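You operate a simulated robot arm through the tools that you are given. There is no shell and no other tool.

You run a simulated two-armed robot. Do the job below in one go: nothing can be reset, and whatever is moved stays where it is left.

TASK
Switch the brush machine off, then swap the clean board inside for the dusty one.
Fine: off at its mains slider; the clean board goes on the brush rest; shut the hood. Where these are worked on the way, their far stop is far enough and under half their travel is too little: brush hood.

Only the result counts: the job must be done as asked and must still hold three seconds after the hand-in. Knocking over, shifting, dropping, spilling or breaking anything else fails it.

THE ROBOT
Two 7-joint arms with two-finger parallel grippers on one trunk that stands fixed in place. Base frame: the origin is at the foot of the trunk, x ahead of it, y to its left, z up. Readings come in cm, degrees, newtons and seconds.
The left shoulder is at [7.1, 15.6, 143], the right one opposite. Payload 3.91 kg a hand.
The TCP of each hand is the grasp point between the finger pads, 3 cm short of the fingertips. In the tool frame z runs along the fingers and y along their closing line. Largest opening 11 cm; finger width 2, thickness 1; the body of the gripper, 4.8 by 11.2 cm, starts 5.5 cm behind the TCP.
Orientation is that of the tool frame in the base frame, as [roll, pitch, yaw] about the fixed x, y, z axes, in that order (R = Rz(yaw) Ry(pitch) Rx(roll)). With the fingers straight down and closing along the base's y, the tool's x points along the base's -x, its y along +y and its z along -z.

THE INTERFACE
- The arms move only by the tool send_rows. It takes "left_moves", "right_moves" or both (then of equal length, played together; a hand with none holds still); each is text: rows parted by semicolons, each of 7 numbers parted by spaces: the shift along the tool's x, y, z in units of 300 mm (1.0 is 300 mm), then the turn, a rotation vector about the tool's x, y, z in units of 180 degrees (1.0 is 180 degrees), then the finger opening in cm, from 0 to 11. In form: x y z ax ay az hand; .... A call has 1 to 20 rows; each row is the pose to reach, as a shift and turn from the pose commanded when the call began, along the tool's axes at that moment. A call with a number of a shift or a turn outside -1 to 1 is refused whole. A row lasts 0.2 s, in which the tool goes at most 5 cm and 8.6 degrees; a call with a longer step from one row to the next is refused whole, and so is a gripper value outside its range. A pose out of reach is approached as far as the arm can. The call stops where the force on the tool passes 70 N (or 10 N more than at its start, if that is more) or the arm is blocked; 0.2 s more then pass. The fingers move at their own pace (about 10.8 cm/s each) and stop on an object; they squeeze with about 36 N. The grip force told is the motor's: it shows also when the fingers shut on nothing. Time passes only in rows, and 0.2 s behind the last, so rows that repeat a pose let the fingers close. The reply holds the time, the measured pose of the TCP, the force on the tool along the base axes, the opening and the grip force, in the units named above and with some noise, with the torque about the TCP (base axes, N m) and any sound that the robot's microphone picked up, and new pictures: "views" is both (left out), scene, wrist or none (wrist: the cameras of the hands that moved).
- Cameras (640 x 400 px; columns grow to the right, rows downward): "scene" is now at [12.79, 4.51, 165.21]; the picture's right is [0.50, -0.87, 0.00], its down [-0.58, -0.33, -0.75] and it looks along [0.65, 0.37, -0.67] (base axes); focal length 328 px, centre (320, 200). "left" rides on the left gripper at [7.2, -1.7, -10.3] in its tool frame; the picture's right is [0.23, 0.97, 0.00], its down [-0.76, 0.18, -0.62] and it looks along [-0.61, 0.14, 0.78] (tool axes); focal length 222 px, centre (320, 200). "right" rides on the right gripper at [7.2, 1.7, -10.3] in its tool frame; the picture's right is [-0.23, 0.97, 0.00], its down [-0.76, -0.18, -0.62] and it looks along [-0.61, -0.14, 0.78] (tool axes); focal length 222 px, centre (320, 200). There is no depth. A picture from a camera that has moved, and an enlarged one, comes with that camera's place and axes in the base frame and with its lens. The place of the scene camera against the robot may be out by one fixed shift of up to 1.2 cm in any direction.
- move_column(by): slides the trunk up (or, below 0, down) by that many cm; the arms and the scene camera ride with it, the base frame stays. It gives what a move gives, with no picture.
- aim_head(pan, tilt): turns the head with the scene camera to pan (to the left, within 86 degrees either way) and tilt (down, from -29 to 69), counted from straight ahead of the robot. It gives what a move gives, and a new picture of the scene camera.
- zoom(camera, box): a new picture of the part [left, top, right, bottom] of that camera's present view, enlarged. No time passes.
- finish_job(): hands the job in; it is judged then, once.

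Nothing tells you positions but the pictures and the camera data. Unless the task says otherwise, let go and move clear before handing in.

The tools are called after "Request:" as name(argument=value, ...) on one line, values as JSON. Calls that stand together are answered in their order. send_rows: Moves the arms, as the interface text tells. Its arguments: {"type":"object","properties":{"left_moves":{"type":"string"},"right_moves":{"type":"string"},"views":{"type":"string","enum":["both","scene","wrist","none"]}},"required":[]} The other tools are called the same way: move_column (by) slides the trunk up or down; aim_head (pan, tilt) turns the head that bears the scene camera; zoom (camera, box) takes an enlarged picture of a part of a camera's view; finish_job () hands the job in.

At the start:

```text
clock: 0.0
left_eef_pos: [57.13, 67.6, 135.69]
left_ee_rot: [-180.0, 0.0, -179.9]
left_force: [0.3, 0.4, 0.8]
left_ft_torque: [0.02, -0.02, 0.0]
left_width: 11.0
left_grasp_force: 0.1
right_eef_pos: [79.07, 15.72, 136.88]
right_ee_rot: [180.0, 0.0, -180.0]
right_force: [0.1, 0.1, 0.1]
right_ft_torque: [-0.01, 0.01, 0.01]
right_width: 10.99
right_grasp_force: 0.0
trunk travel left (down, up): [-87.5, 6.5]
head pan, tilt: [29.8, 41.7]
```

scene: 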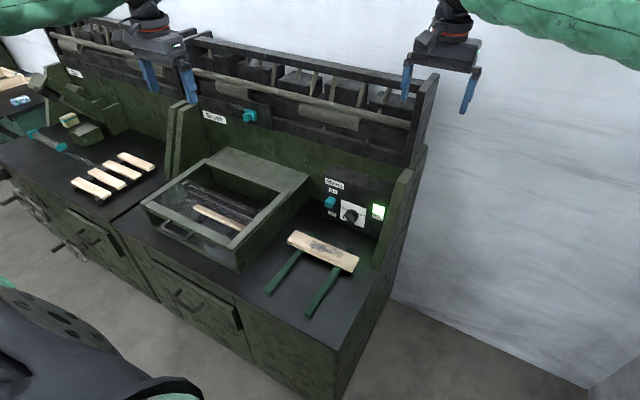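
right: 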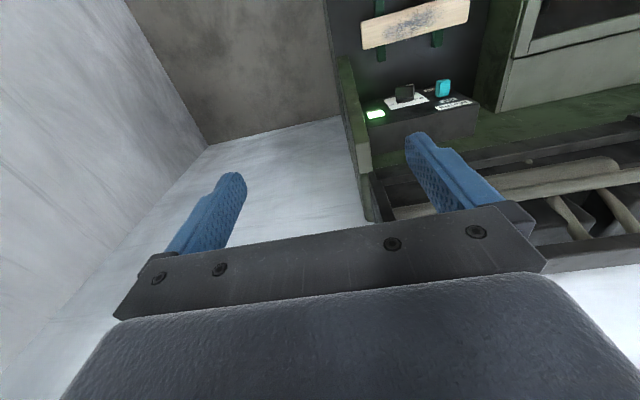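
left: 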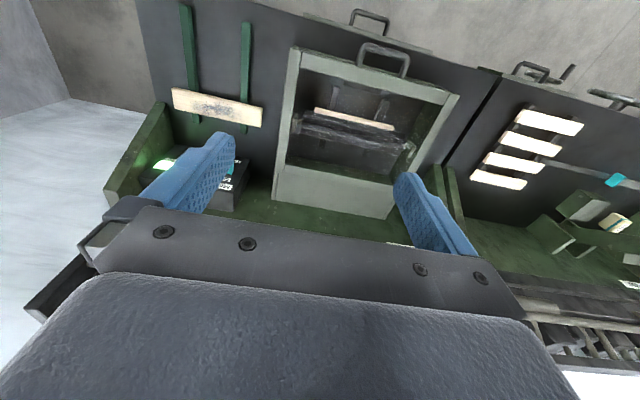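

I see a brush machine with a hinged glass hood (clean board inside), a dusty board on a two-rail rest at the right, and a mains panel with a cyan slider and a green lamp. I'll look closer before moving anything.

Request:
zoom(camera="scene", box=[300, 160, 420, 235])

Request:
zoom(camera="scene", box=[130, 130, 330, 280])

Request:
zoom(camera="scene", box=[240, 200, 400, 330])

Request:
zoom(camera="left", box=[250, 10, 480, 220])

Request:
zoom(camera="right", box=[340, 0, 500, 140])

Request:
zoom(camera="scene", box=[160, 90, 290, 150])

```text
5.33 times, centred on (360, 198) of scene
camera zoom: at [12.79, 4.51, 165.21], right [0.5, -0.87, 0.0], down [-0.58, -0.33, -0.75], along [0.65, 0.37, -0.67], focal length 1752 px, centre (107, 213)
```

zoom: 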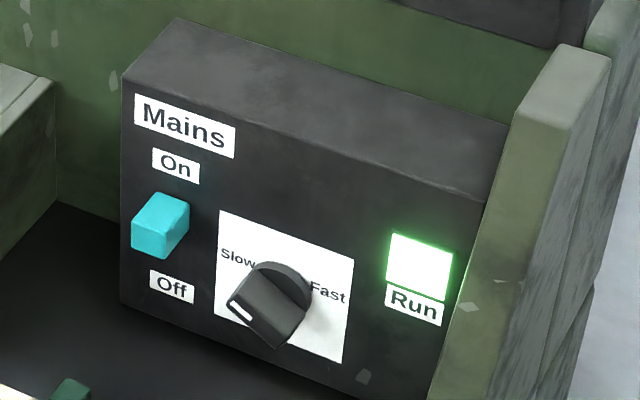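

```text
2.67 times, centred on (230, 205) of scene
camera zoom: at [12.79, 4.51, 165.21], right [0.5, -0.87, 0.0], down [-0.58, -0.33, -0.75], along [0.65, 0.37, -0.67], focal length 876 px, centre (560, 187)
```

zoom: 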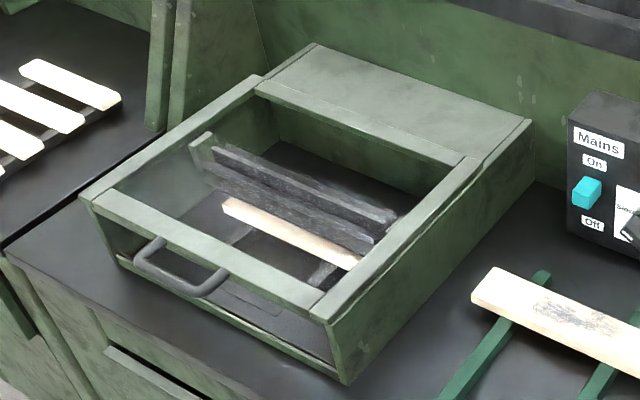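

```text
3.08 times, centred on (320, 265) of scene
camera zoom: at [12.79, 4.51, 165.21], right [0.5, -0.87, 0.0], down [-0.58, -0.33, -0.75], along [0.65, 0.37, -0.67], focal length 1011 px, centre (320, 0)
```

zoom: 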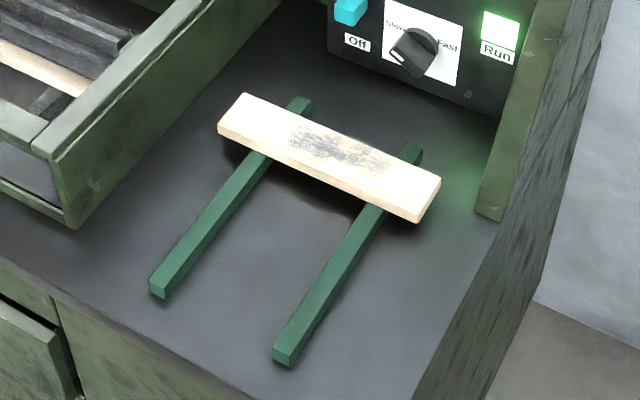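

```text
1.90 times, centred on (365, 115) of left
camera zoom: at [49.81, 65.96, 145.99], right [-0.23, 0.97, 0.0], down [0.76, 0.18, 0.62], along [0.61, 0.14, -0.78], focal length 423 px, centre (234, 362)
```

zoom: 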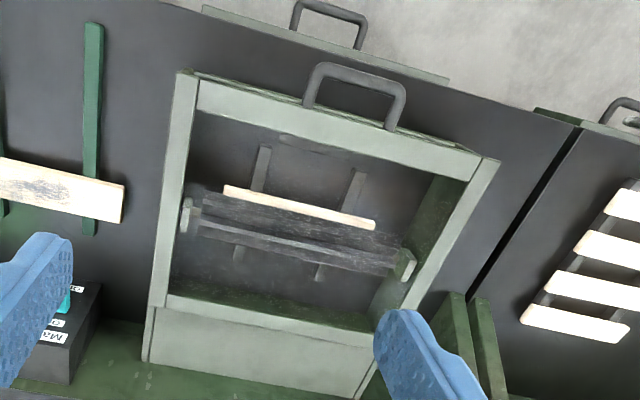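

```text
2.86 times, centred on (420, 70) of right
camera zoom: at [71.64, 17.36, 146.98], right [0.23, 0.97, 0.0], down [0.76, -0.18, 0.62], along [0.61, -0.14, -0.78], focal length 635 px, centre (34, 571)
```

zoom: 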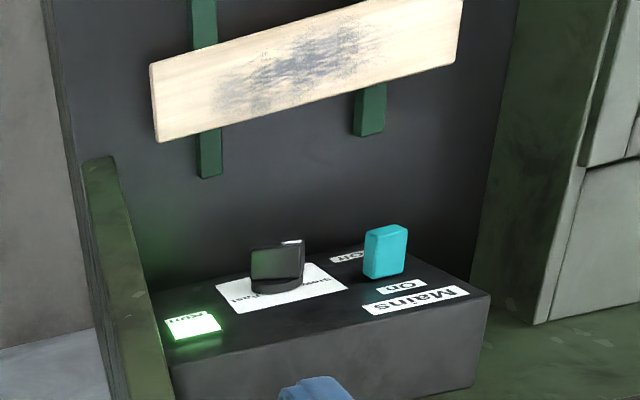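

```text
4.92 times, centred on (225, 120) of scene
camera zoom: at [12.79, 4.51, 165.21], right [0.5, -0.87, 0.0], down [-0.58, -0.33, -0.75], along [0.65, 0.37, -0.67], focal length 1617 px, centre (788, 594)
```

zoom: 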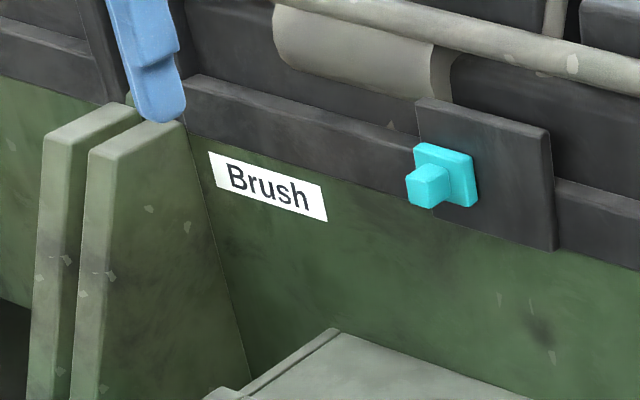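

I can see the hood box clearly but want exact corners, so I'll zoom in further before planning.

Request:
zoom(camera="scene", box=[195, 200, 275, 280])

Request:
zoom(camera="scene", box=[130, 180, 220, 260])

Request:
zoom(camera="scene", box=[200, 130, 320, 205])

Request:
zoom(camera="left", box=[270, 30, 400, 110])

Request:
zoom(camera="left", box=[360, 40, 480, 120])

Request:
zoom(camera="left", box=[260, 120, 480, 260])

```text
5.00 times, centred on (235, 240) of scene
camera zoom: at [12.79, 4.51, 165.21], right [0.5, -0.87, 0.0], down [-0.58, -0.33, -0.75], along [0.65, 0.37, -0.67], focal length 1642 px, centre (745, 0)
```

zoom: 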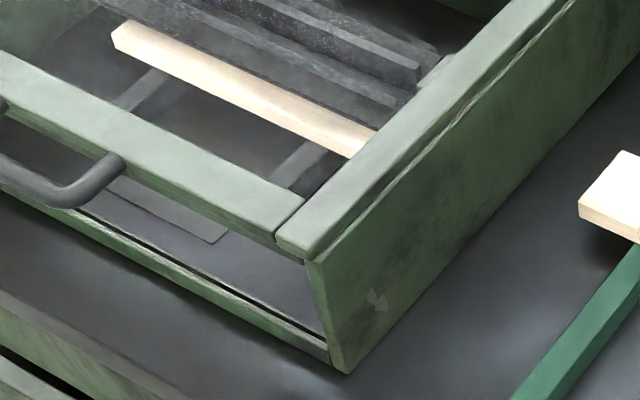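

```text
5.00 times, centred on (175, 220) of scene
camera zoom: at [12.79, 4.51, 165.21], right [0.5, -0.87, 0.0], down [-0.58, -0.33, -0.75], along [0.65, 0.37, -0.67], focal length 1642 px, centre (1045, 100)
```

zoom: 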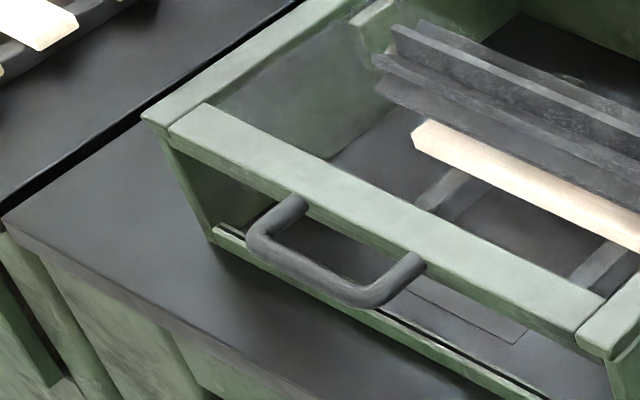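

```text
5.33 times, centred on (260, 168) of scene
camera zoom: at [12.79, 4.51, 165.21], right [0.5, -0.87, 0.0], down [-0.58, -0.33, -0.75], along [0.65, 0.37, -0.67], focal length 1752 px, centre (640, 373)
```

zoom: 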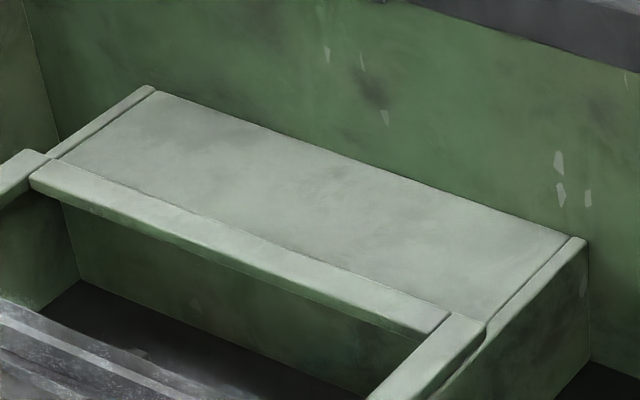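

```text
4.92 times, centred on (335, 70) of left
camera zoom: at [49.81, 65.96, 145.99], right [-0.23, 0.97, 0.0], down [0.76, 0.18, 0.62], along [0.61, 0.14, -0.78], focal length 1094 px, centre (246, 840)
```

zoom: 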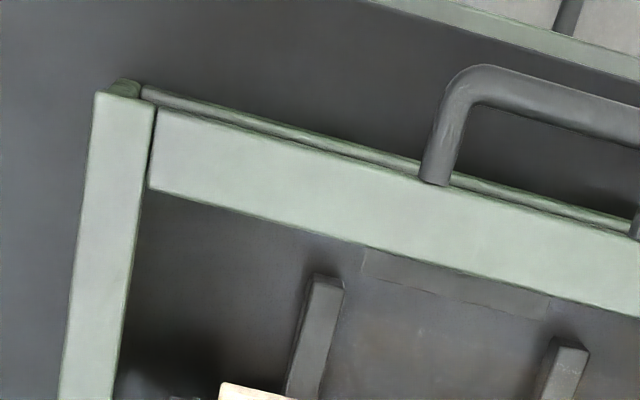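

```text
5.00 times, centred on (420, 80) of left
camera zoom: at [49.81, 65.96, 145.99], right [-0.23, 0.97, 0.0], down [0.76, 0.18, 0.62], along [0.61, 0.14, -0.78], focal length 1111 px, centre (-180, 800)
```

zoom: 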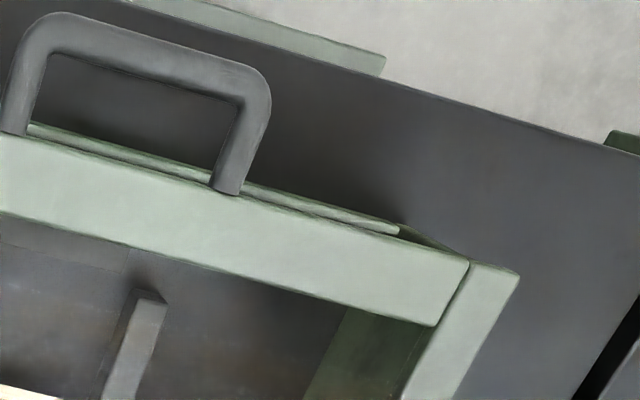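

```text
2.86 times, centred on (370, 190) of left
camera zoom: at [49.81, 65.96, 145.99], right [-0.23, 0.97, 0.0], down [0.76, 0.18, 0.62], along [0.61, 0.14, -0.78], focal length 635 px, centre (177, 229)
```

zoom: 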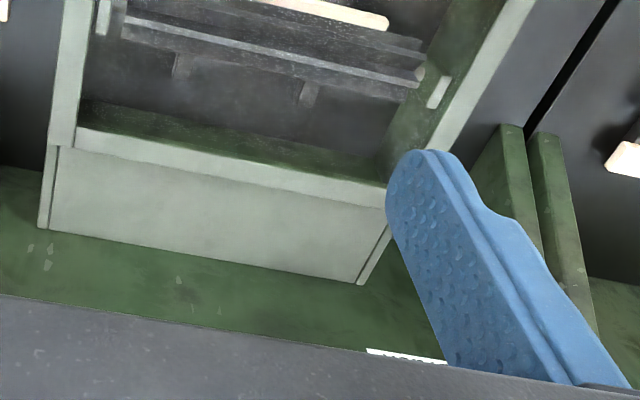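

The bench is axis-aligned with the base. I estimate the hood at x 56–88, y 60–103, z 87; the slider near (91, 45, 85); and the dusty board near (75, 40, 77). I'll bring the left hand camera closer to the hood and pull the right hand back out of the way.

Request:
send_rows(left_moves="0.029 0.043 0.115 0 0 0 11; 0.058 0.087 0.231 0 0 0 11; 0.087 0.13 0.346 0 0 0 11; 0.116 0.173 0.461 0 0 0 11; 0.146 0.217 0.577 0 0 0 11; 0.175 0.26 0.692 0 0 0 11; 0.204 0.303 0.808 0 0 0 11; 0.233 0.347 0.923 0 0 0 11", right_moves="0.1125 -0.1125 0.025 0 0 0 11; 0.225 -0.225 0.05 0 0 0 11; 0.3375 -0.3375 0.075 0 0 0 11; 0.45 -0.45 0.1 0 0 0 11; 0.5625 -0.5625 0.125 0 0 0 11; 0.675 -0.675 0.15 0 0 0 11; 0.7875 -0.7875 0.175 0 0 0 11; 0.9 -0.9 0.2 0 0 0 11", views="both")

```text
clock: 1.8
left_eef_pos: [49.82, 78.08, 108.37]
left_ee_rot: [179.8, 0.0, -179.8]
left_force: [-0.3, 0.5, 0.1]
left_ft_torque: [-0.01, 0.0, 0.01]
left_width: 10.99
left_grasp_force: 0.1
right_eef_pos: [52.15, -11.54, 130.71]
right_ee_rot: [-179.9, 0.0, -179.9]
right_force: [-0.1, 0.7, 0.0]
right_ft_torque: [0.04, 0.01, -0.01]
right_width: 10.99
right_grasp_force: 0.1
trunk travel left (down, up): [-87.5, 6.5]
head pan, tilt: [29.8, 41.7]
camera scene: at [12.66, 4.36, 165.24], right [0.5, -0.87, 0.0], down [-0.58, -0.33, -0.75], along [0.65, 0.37, -0.67], focal length 328 px, centre (320, 200)
camera right: at [44.86, -9.99, 140.94], right [0.23, 0.97, 0.0], down [0.76, -0.18, 0.62], along [0.61, -0.14, -0.78], focal length 222 px, centre (320, 200)
camera left: at [42.52, 76.42, 118.54], right [-0.23, 0.97, 0.0], down [0.76, 0.18, 0.62], along [0.61, 0.14, -0.78], focal length 222 px, centre (320, 200)
```

scene: 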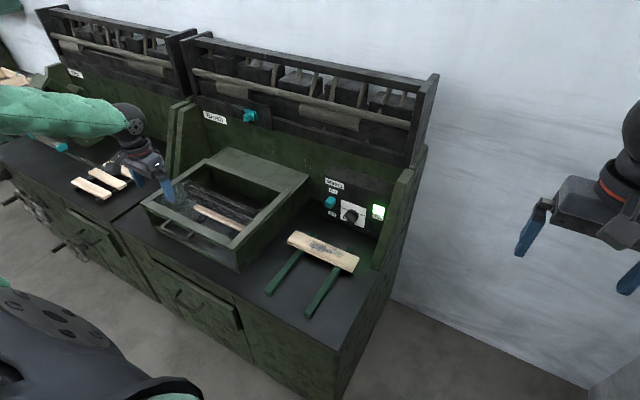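
right: 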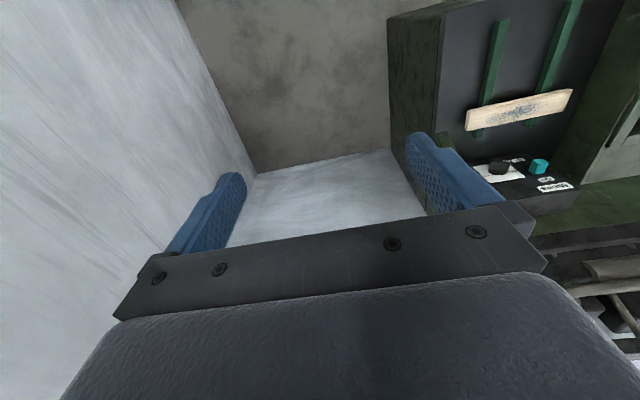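
left: 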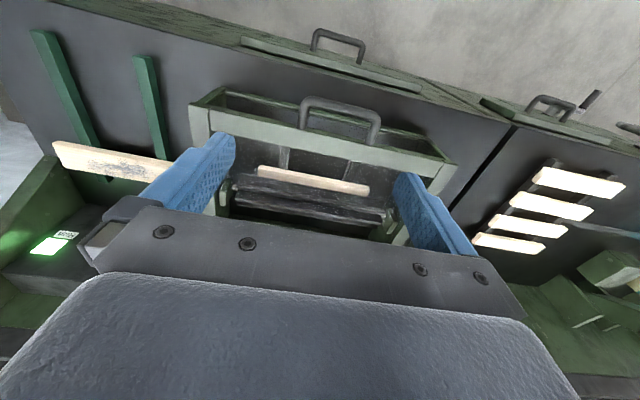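

The left hand is now above the hood front. I'll zoom in on the hood and its interior.

Request:
zoom(camera="left", box=[180, 70, 470, 250])

Request:
zoom(camera="left", box=[230, 140, 400, 240])

Request:
zoom(camera="left", box=[280, 80, 400, 160])

```text
2.21 times, centred on (325, 160) of left
camera zoom: at [42.52, 76.42, 118.54], right [-0.23, 0.97, 0.0], down [0.76, 0.18, 0.62], along [0.61, 0.14, -0.78], focal length 490 px, centre (309, 288)
```

zoom: 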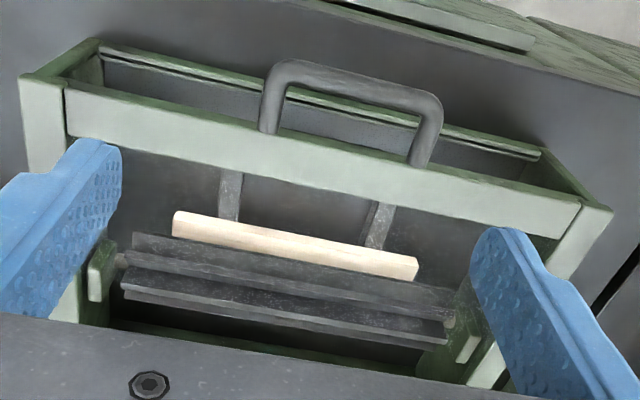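

```text
3.76 times, centred on (315, 190) of left
camera zoom: at [42.52, 76.42, 118.54], right [-0.23, 0.97, 0.0], down [0.76, 0.18, 0.62], along [0.61, 0.14, -0.78], focal length 836 px, centre (339, 238)
```

zoom: 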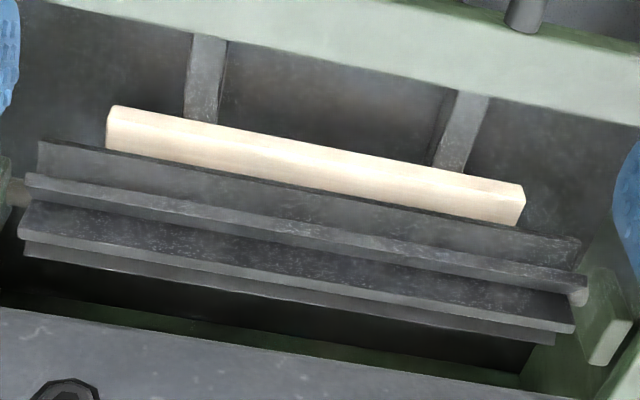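

```text
5.00 times, centred on (340, 120) of left
camera zoom: at [42.52, 76.42, 118.54], right [-0.23, 0.97, 0.0], down [0.76, 0.18, 0.62], along [0.61, 0.14, -0.78], focal length 1111 px, centre (220, 600)
```

zoom: 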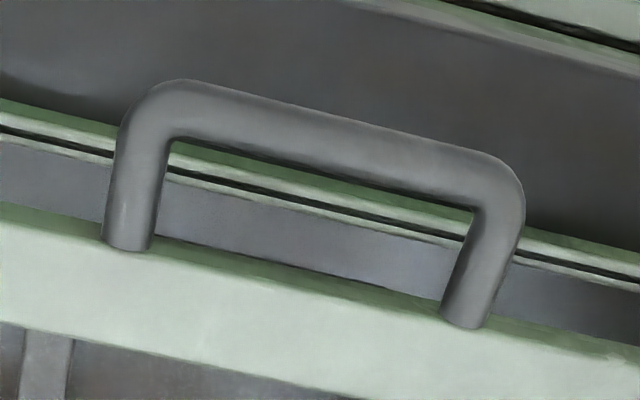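

The hood's frame lid closes over a paddle brush, with the clean board on rails beneath the brush's front. I'll deal with the mains slider first, so I'm moving the left hand toward the panel for a close look.

Request:
send_rows(left_moves="-0.093 -0.111 -0.01 0 0 0 11; -0.187 -0.222 -0.02 0 0 0 11; -0.28 -0.333 -0.03 0 0 0 11; -0.373 -0.444 -0.04 0 0 0 11; -0.467 -0.556 -0.05 0 0 0 11; -0.56 -0.667 -0.06 0 0 0 11; -0.653 -0.778 -0.06 0 0 0 11; -0.747 -0.889 -0.06 0 0 0 11; -0.84 -1.0 -0.06 0 0 0 11", views="both")

```text
clock: 3.8
left_eef_pos: [75.7, 48.25, 109.96]
left_ee_rot: [179.9, -0.2, -179.9]
left_force: [-0.3, -0.6, -0.4]
left_ft_torque: [-0.02, 0.0, 0.01]
left_width: 11.01
left_grasp_force: 0.1
right_eef_pos: [52.42, -11.52, 130.68]
right_ee_rot: [180.0, 0.0, -179.8]
right_force: [0.1, -0.4, -0.4]
right_ft_torque: [0.0, 0.02, 0.0]
right_width: 11.01
right_grasp_force: 0.0
trunk travel left (down, up): [-87.5, 6.5]
head pan, tilt: [29.8, 41.7]
camera scene: at [12.99, 4.36, 165.2], right [0.5, -0.87, 0.0], down [-0.58, -0.33, -0.75], along [0.65, 0.37, -0.67], focal length 328 px, centre (320, 200)
camera left: at [68.44, 46.57, 120.18], right [-0.23, 0.97, 0.0], down [0.76, 0.18, 0.62], along [0.61, 0.14, -0.78], focal length 222 px, centre (320, 200)
```

scene: 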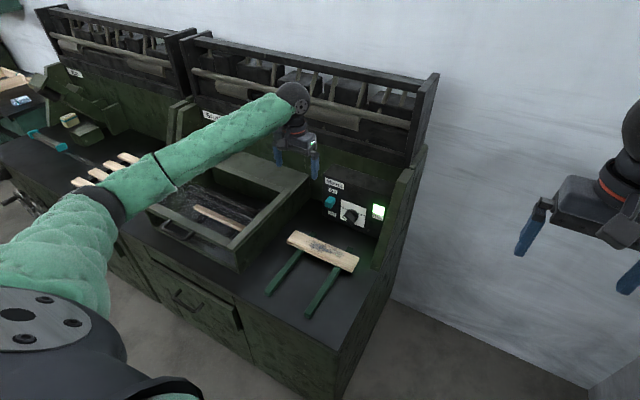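
left: 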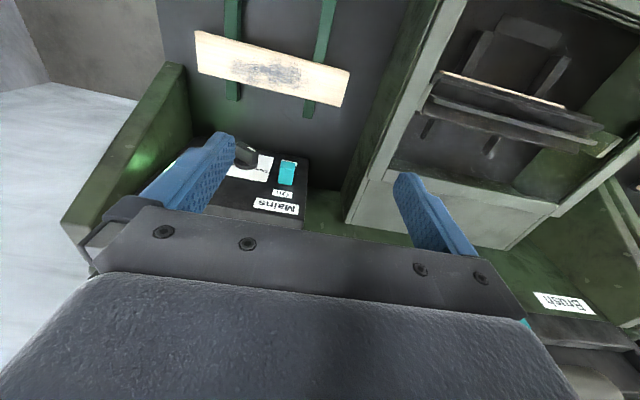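

The panel is in view. I'll zoom in on the slider, the dusty board and the brush from here.

Request:
zoom(camera="left", box=[200, 120, 320, 220])

Request:
zoom(camera="left", box=[180, 20, 370, 130])

Request:
zoom(camera="left", box=[400, 0, 640, 170])

```text
4.00 times, centred on (260, 170) of left
camera zoom: at [68.44, 46.57, 120.18], right [-0.23, 0.97, 0.0], down [0.76, 0.18, 0.62], along [0.61, 0.14, -0.78], focal length 888 px, centre (560, 320)
```

zoom: 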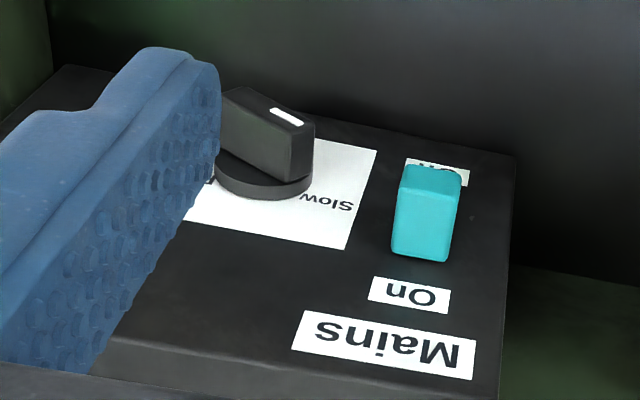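

```text
3.37 times, centred on (275, 75) of left
camera zoom: at [68.44, 46.57, 120.18], right [-0.23, 0.97, 0.0], down [0.76, 0.18, 0.62], along [0.61, 0.14, -0.78], focal length 748 px, centre (472, 621)
```

zoom: 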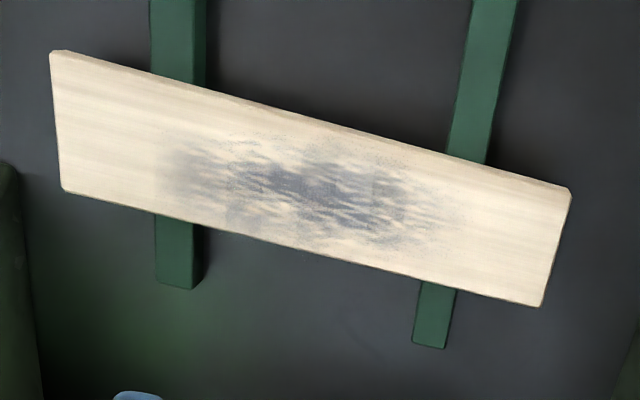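

```text
2.35 times, centred on (520, 85) of left
camera zoom: at [68.44, 46.57, 120.18], right [-0.23, 0.97, 0.0], down [0.76, 0.18, 0.62], along [0.61, 0.14, -0.78], focal length 523 px, centre (-151, 471)
```

zoom: 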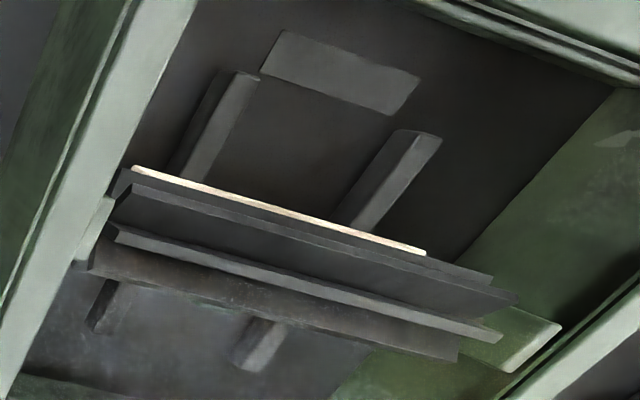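

I'll take a tighter look at the slider knob from both cameras.

Request:
zoom(camera="scene", box=[315, 175, 355, 225])

Request:
zoom(camera="left", box=[265, 150, 315, 215])

Request:
zoom(camera="right", box=[480, 140, 590, 205])

```text
8.00 times, centred on (335, 200) of scene
camera zoom: at [12.99, 4.36, 165.2], right [0.5, -0.87, 0.0], down [-0.58, -0.33, -0.75], along [0.65, 0.37, -0.67], focal length 2628 px, centre (200, 200)
```

zoom: 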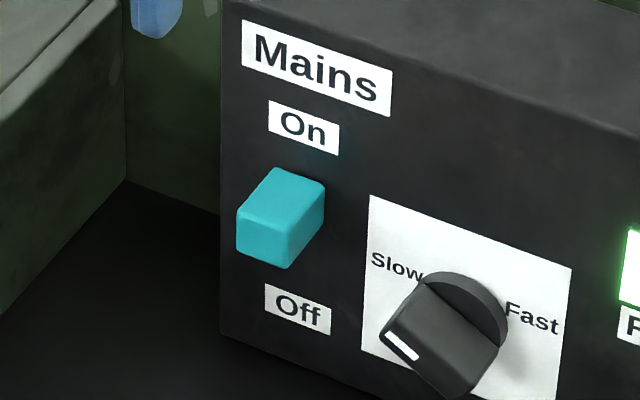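

```text
6.15 times, centred on (290, 182) of left
camera zoom: at [68.44, 46.57, 120.18], right [-0.23, 0.97, 0.0], down [0.76, 0.18, 0.62], along [0.61, 0.14, -0.78], focal length 1367 px, centre (505, 308)
```

zoom: 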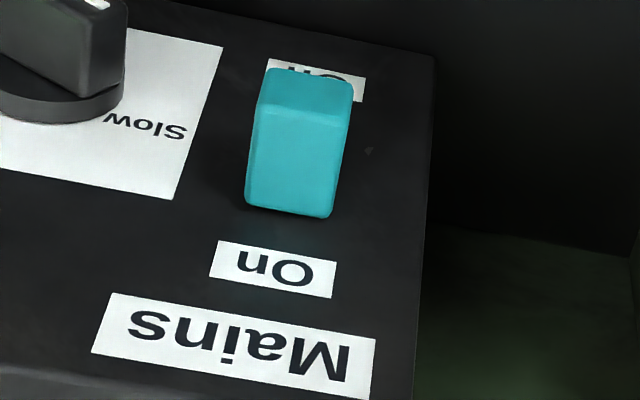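

```text
5.82 times, centred on (535, 172) of right
camera zoom: at [45.21, -9.96, 140.84], right [0.23, 0.97, 0.0], down [0.76, -0.18, 0.62], along [0.61, -0.14, -0.78], focal length 1292 px, centre (-931, 360)
```

zoom: 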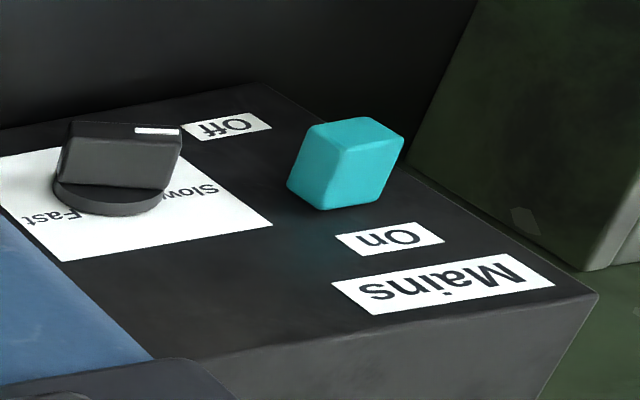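

The slider knob spans roughly x 88.6–92.5, y 44.3–47.1, z 84.8–86.8 and is in the On position; Off should be about 3 cm lower. I'll bring the closed left fingers, tilted 30° forward, to just above the knob.

Request:
send_rows(left_moves="-0.057 -0.017 0.066 0 -0.0333 0 5; -0.113 -0.033 0.132 0 -0.0667 0 2; -0.17 -0.05 0.198 0 -0.1 0 0; -0.226 -0.066 0.264 0 -0.1333 0 0; -0.283 -0.083 0.33 0 -0.1667 0 0; -0.33 -0.083 0.41 0 -0.1667 0 0; -0.377 -0.083 0.488 0 -0.1667 0 0; -0.423 -0.083 0.563 0 -0.1667 0 0; -0.423 -0.083 0.563 0 -0.1667 0 0", views="both")

```text
clock: 5.8
left_eef_pos: [87.81, 45.42, 92.74]
left_ee_rot: [-180.0, 30.0, -179.9]
left_force: [0.5, -0.2, 0.4]
left_ft_torque: [-0.05, 0.02, 0.03]
left_width: 0.02
left_grasp_force: 36.9
right_eef_pos: [52.24, -11.48, 130.78]
right_ee_rot: [180.0, 0.0, -180.0]
right_force: [0.6, -0.2, 0.1]
right_ft_torque: [-0.05, 0.03, -0.01]
right_width: 10.96
right_grasp_force: 0.1
trunk travel left (down, up): [-87.5, 6.5]
head pan, tilt: [29.8, 41.7]
camera scene: at [12.74, 4.49, 165.21], right [0.5, -0.87, 0.0], down [-0.58, -0.33, -0.75], along [0.65, 0.37, -0.67], focal length 328 px, centre (320, 200)
camera left: at [76.31, 43.75, 98.0], right [-0.2, 0.97, -0.11], down [0.35, 0.18, 0.92], along [0.92, 0.14, -0.37], focal length 222 px, centre (320, 200)
```

scene: 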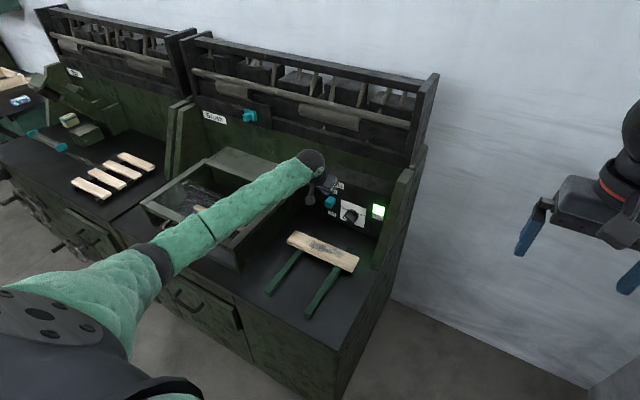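
left: 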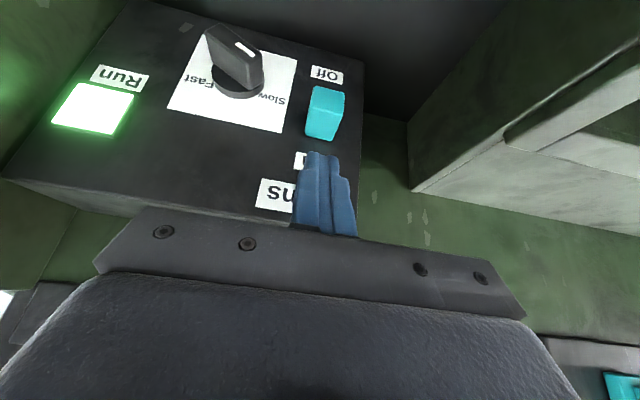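

The fingers are just above the knob. I'll check their alignment.

Request:
zoom(camera="left", box=[250, 60, 400, 240])

Request:
zoom(camera="scene", box=[290, 145, 370, 235])

```text
2.22 times, centred on (325, 150) of left
camera zoom: at [76.31, 43.75, 98.0], right [-0.2, 0.97, -0.11], down [0.35, 0.18, 0.92], along [0.92, 0.14, -0.37], focal length 494 px, centre (309, 311)
```

zoom: 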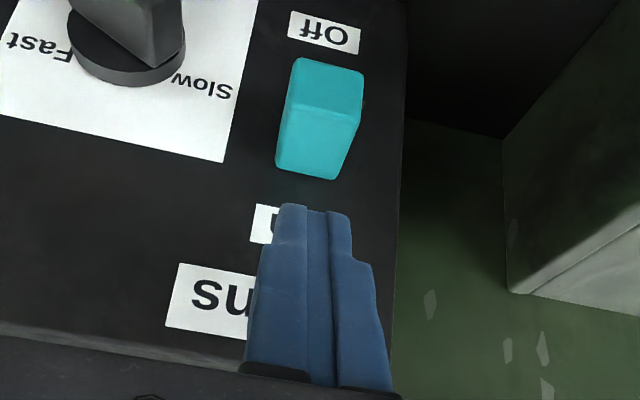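

```text
4.44 times, centred on (330, 190) of scene
camera zoom: at [12.74, 4.49, 165.21], right [0.5, -0.87, 0.0], down [-0.58, -0.33, -0.75], along [0.65, 0.37, -0.67], focal length 1460 px, centre (276, 244)
```

zoom: 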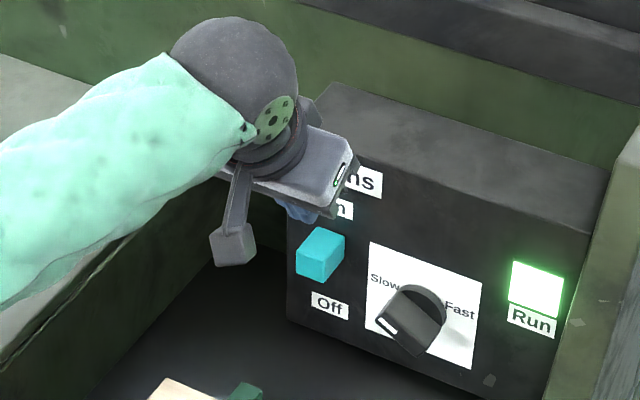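

The fingers line up with the knob in y. I'll move 1.5 cm forward, then press straight down about 6 cm in total to push the slider to Off.

Request:
send_rows(left_moves="-0.0433 0 0.025 0 0 0 0; -0.01 0 0.0827 0 0 0 0; 0.0067 0 0.1116 0 0 0 0; 0.0234 0 0.1405 0 0 0 0; 0.04 0 0.1693 0 0 0 0; 0.0567 0 0.1982 0 0 0 0", views="both")

```text
clock: 7.2
left_eef_pos: [89.63, 45.52, 86.89]
left_ee_rot: [179.9, 30.0, -179.9]
left_force: [0.8, -0.2, 0.5]
left_ft_torque: [-0.04, 0.01, 0.04]
left_width: 0.0
left_grasp_force: 35.8
right_eef_pos: [52.28, -11.6, 130.67]
right_ee_rot: [-180.0, 0.0, 179.9]
right_force: [0.9, 0.1, -0.1]
right_ft_torque: [-0.01, 0.01, -0.01]
right_width: 11.01
right_grasp_force: 0.0
trunk travel left (down, up): [-87.5, 6.5]
head pan, tilt: [29.8, 41.7]
camera scene: at [12.82, 4.45, 165.21], right [0.5, -0.87, 0.0], down [-0.58, -0.33, -0.75], along [0.65, 0.37, -0.67], focal length 328 px, centre (320, 200)
camera left: at [78.13, 43.92, 92.17], right [-0.2, 0.97, -0.11], down [0.35, 0.18, 0.92], along [0.92, 0.14, -0.37], focal length 222 px, centre (320, 200)
```

scene: 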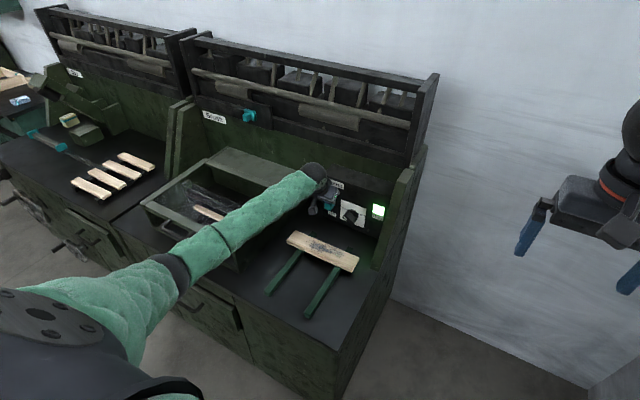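
left: 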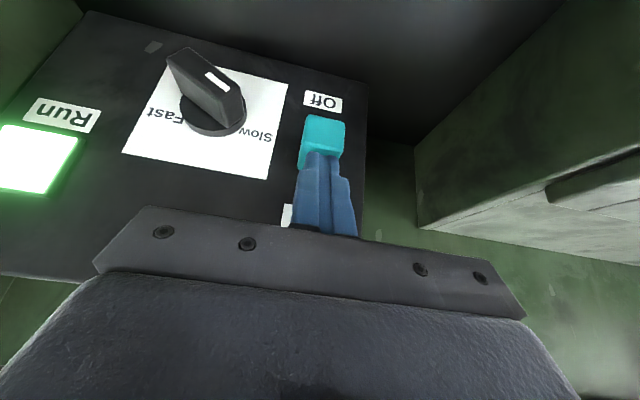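

There's no contact force yet, so I'll check where the fingertips sit relative to the knob.

Request:
zoom(camera="left", box=[260, 70, 390, 250])

Request:
zoom(camera="scene", box=[300, 165, 350, 225])

```text
2.22 times, centred on (325, 160) of left
camera zoom: at [78.13, 43.92, 92.17], right [-0.2, 0.97, -0.11], down [0.35, 0.18, 0.92], along [0.92, 0.14, -0.37], focal length 494 px, centre (309, 289)
```

zoom: 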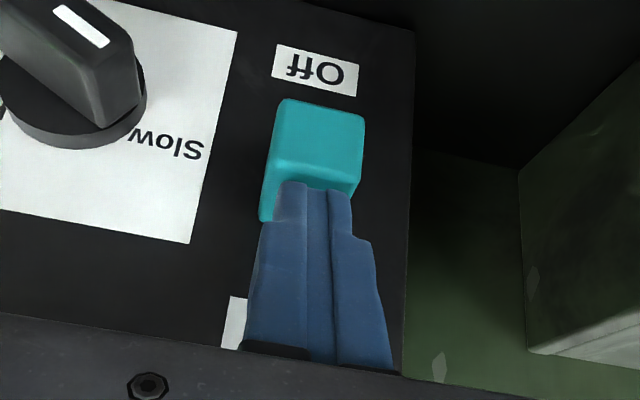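

```text
6.67 times, centred on (325, 195) of scene
camera zoom: at [12.82, 4.45, 165.21], right [0.5, -0.87, 0.0], down [-0.58, -0.33, -0.75], along [0.65, 0.37, -0.67], focal length 2190 px, centre (287, 233)
```

zoom: 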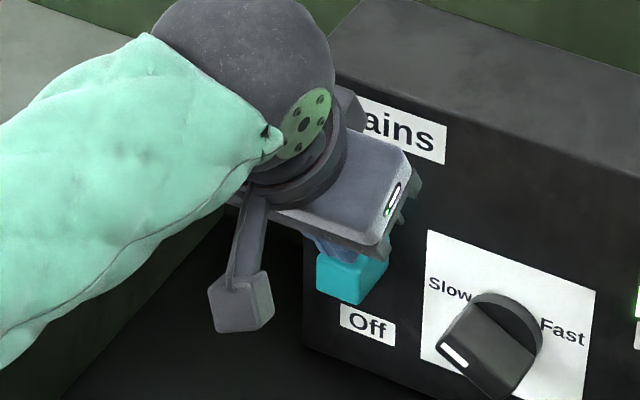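

The tip is only catching the knob's front edge and has just started to move it. I'll lift 1 cm, go 1.3 cm deeper toward the panel, and press down again.

Request:
send_rows(left_moves="-0.0167 0 -0.0289 0 0 0 0; -0.0542 0 -0.0072 0 0 0 0; -0.0375 0 0.0217 0 0 0 0; -0.0209 0 0.0505 0 0 0 0; -0.0042 0 0.0794 0 0 0 0; 0.0125 0 0.1083 0 0 0 0", views="both")

```text
clock: 8.6
left_eef_pos: [91.08, 45.62, 84.38]
left_ee_rot: [179.9, 30.3, -180.0]
left_force: [-1.2, 0.9, 19.0]
left_ft_torque: [0.04, -0.07, 0.04]
left_width: 0.03
left_grasp_force: 36.0
right_eef_pos: [51.99, -11.55, 130.96]
right_ee_rot: [-179.9, 0.1, -179.9]
right_force: [-0.3, 0.7, 0.6]
right_ft_torque: [0.01, -0.04, 0.02]
right_width: 11.02
right_grasp_force: 0.0
trunk travel left (down, up): [-87.5, 6.5]
head pan, tilt: [29.8, 41.7]
camera scene: at [12.52, 4.35, 165.27], right [0.5, -0.87, 0.0], down [-0.58, -0.33, -0.75], along [0.65, 0.37, -0.66], focal length 328 px, centre (320, 200)
camera left: at [79.51, 43.93, 89.55], right [-0.2, 0.97, -0.11], down [0.34, 0.18, 0.92], along [0.92, 0.14, -0.37], focal length 222 px, centre (320, 200)
```

scene: 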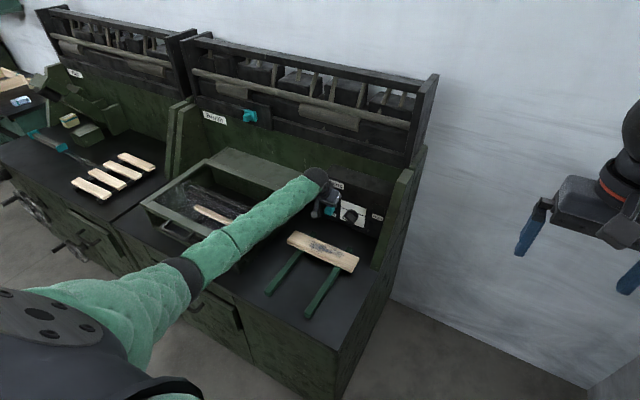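
left: 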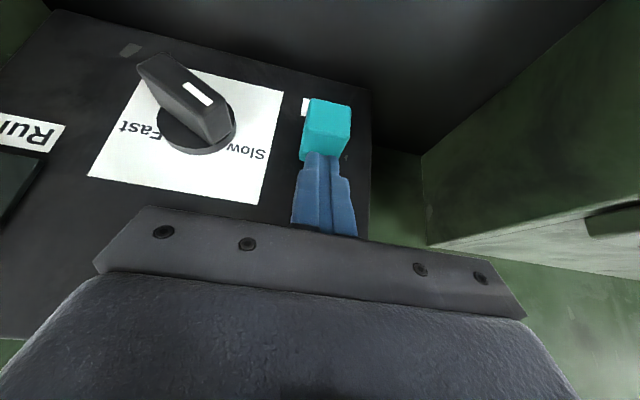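

The Run lamp has gone out and I feel 19 N against the stop. I'll press slightly more to seat it, then lift away.

Request:
send_rows(left_moves="0.0117 0 0.0202 0 0 0 0; 0.0117 0 0.0202 0 0 0 0", views="wrist")

```text
clock: 9.2
left_eef_pos: [91.08, 45.56, 84.33]
left_ee_rot: [179.9, 30.8, 180.0]
left_force: [11.1, 9.6, 64.4]
left_ft_torque: [0.27, -0.79, -0.41]
left_width: 0.01
left_grasp_force: 36.1
right_eef_pos: [51.84, -11.71, 131.17]
right_ee_rot: [179.8, 0.1, 179.9]
right_force: [0.5, 0.3, 1.2]
right_ft_torque: [-0.03, -0.06, -0.03]
right_width: 10.98
right_grasp_force: 0.0
trunk travel left (down, up): [-87.5, 6.5]
head pan, tilt: [29.8, 41.7]
camera left: at [79.44, 43.92, 89.41], right [-0.2, 0.97, -0.11], down [0.33, 0.18, 0.93], along [0.92, 0.14, -0.36], focal length 222 px, centre (320, 200)
```

left: 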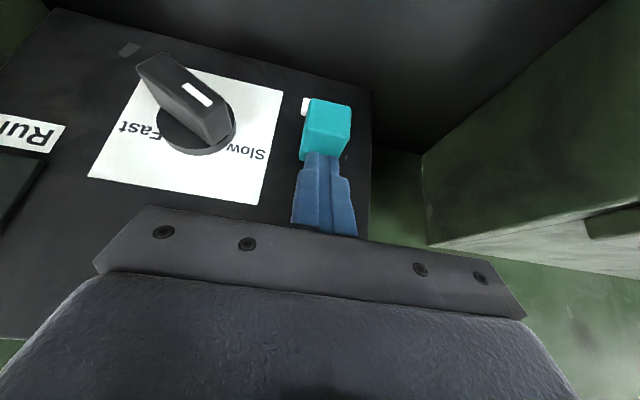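

The slider is firmly against its Off stop. I'll retract up and back and return the left hand to vertical, then study the hood handle.

Request:
send_rows(left_moves="0 0 -0.08 0 0 0 0; 0 0 -0.22 0 0 0 0; 0 0 -0.36 0 0 0 0; 0 0 -0.5 0 0 0 0; 0 0 -0.6 0 0.0333 0 3; 0 0 -0.65 0 0.0667 0 6; 0 0 -0.7 0 0.1 0 9; 0 0 -0.75 0 0.1333 0 11; 0 0 -0.8 0 0.1667 0 11", views="both")

```text
clock: 11.2
left_eef_pos: [78.71, 45.57, 103.85]
left_ee_rot: [180.0, -0.2, -180.0]
left_force: [1.8, 0.3, 0.0]
left_ft_torque: [0.02, -0.01, -0.02]
left_width: 11.01
left_grasp_force: 0.1
right_eef_pos: [52.39, -11.52, 130.64]
right_ee_rot: [180.0, -0.1, -180.0]
right_force: [0.3, 0.1, -0.8]
right_ft_torque: [-0.01, -0.02, 0.0]
right_width: 10.99
right_grasp_force: 0.0
trunk travel left (down, up): [-87.5, 6.5]
head pan, tilt: [29.8, 41.7]
camera scene: at [12.87, 4.44, 165.19], right [0.5, -0.87, 0.0], down [-0.58, -0.33, -0.75], along [0.65, 0.37, -0.67], focal length 328 px, centre (320, 200)
camera left: at [71.44, 43.83, 114.12], right [-0.23, 0.97, 0.0], down [0.76, 0.18, 0.62], along [0.6, 0.14, -0.78], focal length 222 px, centre (320, 200)
```

scene: 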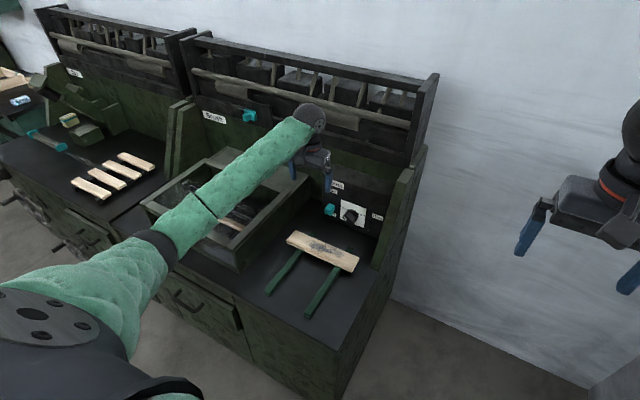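
left: 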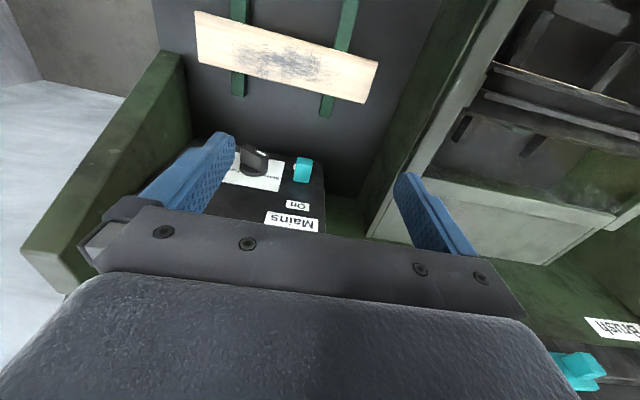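

The machine is off. Next I'll swing the left hand around to the hood handle, turning it 90° so the fingers close across the handle bar, and look at the bar from the side.

Request:
send_rows(left_moves="0.087 0.074 -0.02 0 0 -0.0455 11; 0.174 0.148 -0.04 0 0 -0.0909 11; 0.261 0.222 -0.06 0 0 -0.1364 11; 0.348 0.296 -0.08 0 0 -0.1818 11; 0.435 0.37 -0.1 0 0 -0.2273 11; 0.522 0.443 -0.11 0 0 -0.2727 11; 0.609 0.517 -0.12 0 0 -0.3182 11; 0.696 0.591 -0.13 0 0 -0.3636 11; 0.783 0.665 -0.133 0 0 -0.4091 11; 0.87 0.739 -0.133 0 0 -0.4545 11; 0.957 0.813 -0.133 0 0 -0.5 11", views="both")

```text
clock: 13.6
left_eef_pos: [49.89, 69.9, 107.89]
left_ee_rot: [-179.9, 0.0, -89.9]
left_force: [-0.3, 0.9, -0.2]
left_ft_torque: [0.02, -0.02, -0.04]
left_width: 10.99
left_grasp_force: 0.1
right_eef_pos: [52.13, -11.63, 130.84]
right_ee_rot: [-179.9, 0.0, 179.8]
right_force: [-0.1, -0.2, 0.6]
right_ft_torque: [-0.01, 0.01, -0.03]
right_width: 10.99
right_grasp_force: 0.1
trunk travel left (down, up): [-87.5, 6.5]
head pan, tilt: [29.8, 41.7]
camera scene: at [12.64, 4.5, 165.22], right [0.5, -0.87, 0.0], down [-0.58, -0.33, -0.75], along [0.65, 0.37, -0.67], focal length 328 px, centre (320, 200)
camera left: at [51.55, 62.73, 118.17], right [-0.97, -0.23, 0.0], down [-0.18, 0.76, 0.62], along [-0.14, 0.61, -0.78], focal length 222 px, centre (320, 200)
```

scene: 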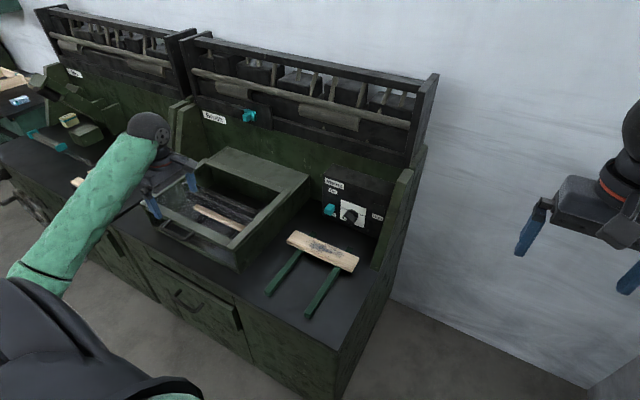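
left: 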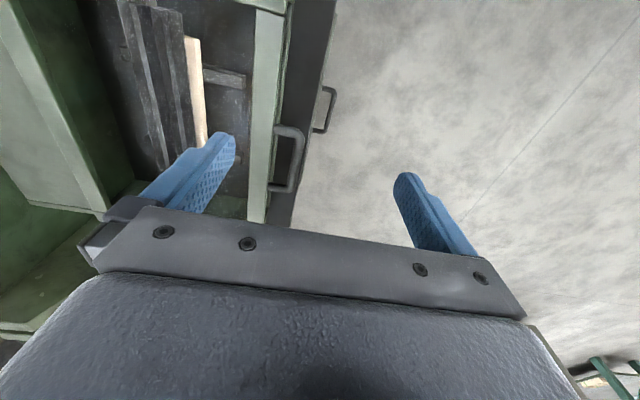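

The handle is now visible from the side. I'll zoom in to triangulate the bar.

Request:
zoom(camera="left", box=[230, 100, 350, 220])

Request:
zoom(camera="left", box=[80, 0, 280, 140])

Request:
zoom(camera="scene", box=[130, 150, 250, 270])

```text
3.33 times, centred on (290, 160) of left
camera zoom: at [51.55, 62.73, 118.17], right [-0.97, -0.23, 0.0], down [-0.18, 0.76, 0.62], along [-0.14, 0.61, -0.78], focal length 740 px, centre (420, 333)
```

zoom: 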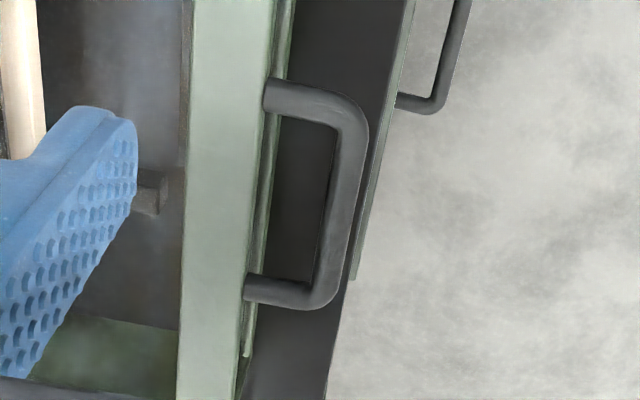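

```text
2.86 times, centred on (180, 70) of left
camera zoom: at [51.55, 62.73, 118.17], right [-0.97, -0.23, 0.0], down [-0.18, 0.76, 0.62], along [-0.14, 0.61, -0.78], focal length 635 px, centre (720, 571)
```

zoom: 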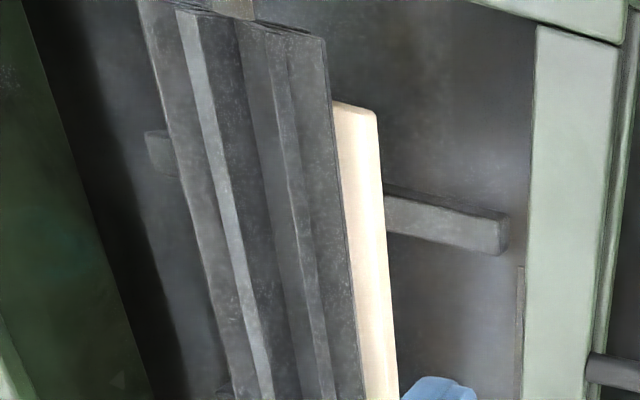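

```text
3.33 times, centred on (190, 210) of scene
camera zoom: at [12.64, 4.5, 165.22], right [0.5, -0.87, 0.0], down [-0.58, -0.33, -0.75], along [0.65, 0.37, -0.67], focal length 1095 px, centre (753, 167)
```

zoom: 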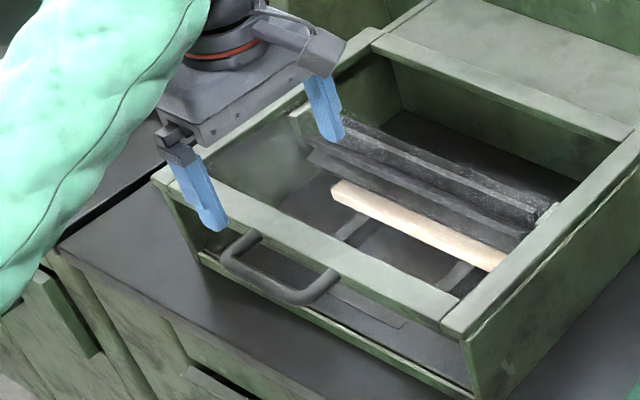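

I place the handle bar at about (51, 82, 85), running along y between y 76 and 87. I'll tilt the left hand 45° forward and move it to a pre-grasp point just in front of and above the bar.

Request:
send_rows(left_moves="-0.067 0.0255 0.095 0.0417 0 0 8; -0.134 0.051 0.19 0.0833 0 0 6; -0.201 0.0765 0.286 0.125 0 0 4; -0.268 0.102 0.382 0.1667 0 0 3.2; -0.335 0.1275 0.478 0.2083 0 0 3.2; -0.403 0.153 0.573 0.25 0 0 3.2; -0.403 0.153 0.573 0.25 0 0 3.2", views="both")

```text
clock: 15.2
left_eef_pos: [45.3, 82.01, 90.81]
left_ee_rot: [-134.9, 0.1, -90.0]
left_force: [-0.2, 0.0, -0.4]
left_ft_torque: [0.0, 0.01, 0.02]
left_width: 3.19
left_grasp_force: 0.1
right_eef_pos: [52.28, -11.54, 130.75]
right_ee_rot: [180.0, 0.1, -179.9]
right_force: [0.2, 0.0, 0.5]
right_ft_torque: [-0.01, -0.06, 0.02]
right_width: 11.0
right_grasp_force: 0.1
trunk travel left (down, up): [-87.5, 6.5]
head pan, tilt: [29.8, 41.7]
camera scene: at [12.75, 4.44, 165.21], right [0.5, -0.87, 0.0], down [-0.58, -0.33, -0.75], along [0.65, 0.37, -0.67], focal length 328 px, centre (320, 200)
camera left: at [39.14, 74.75, 99.33], right [-0.69, -0.23, -0.69], down [-0.57, 0.76, 0.31], along [0.45, 0.61, -0.65], focal length 222 px, centre (320, 200)
```

scene: 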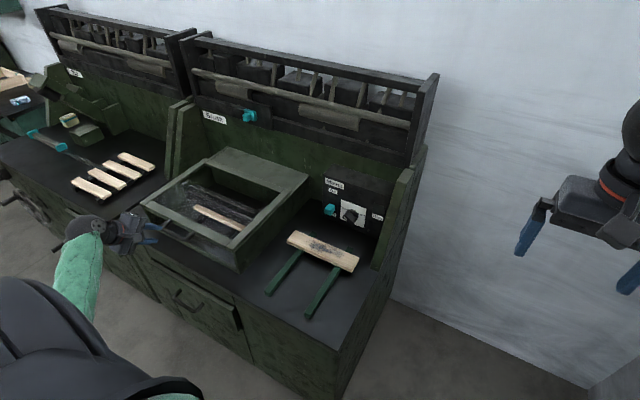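
left: 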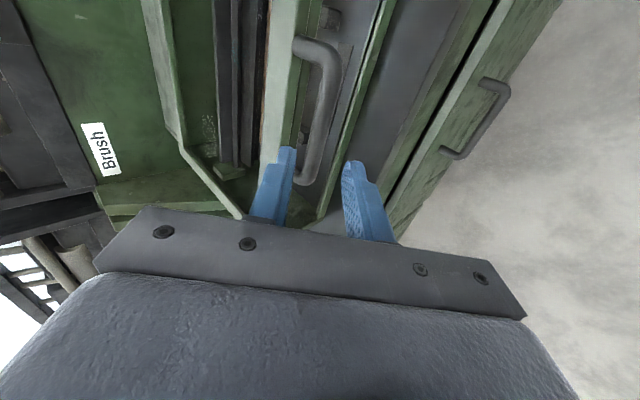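

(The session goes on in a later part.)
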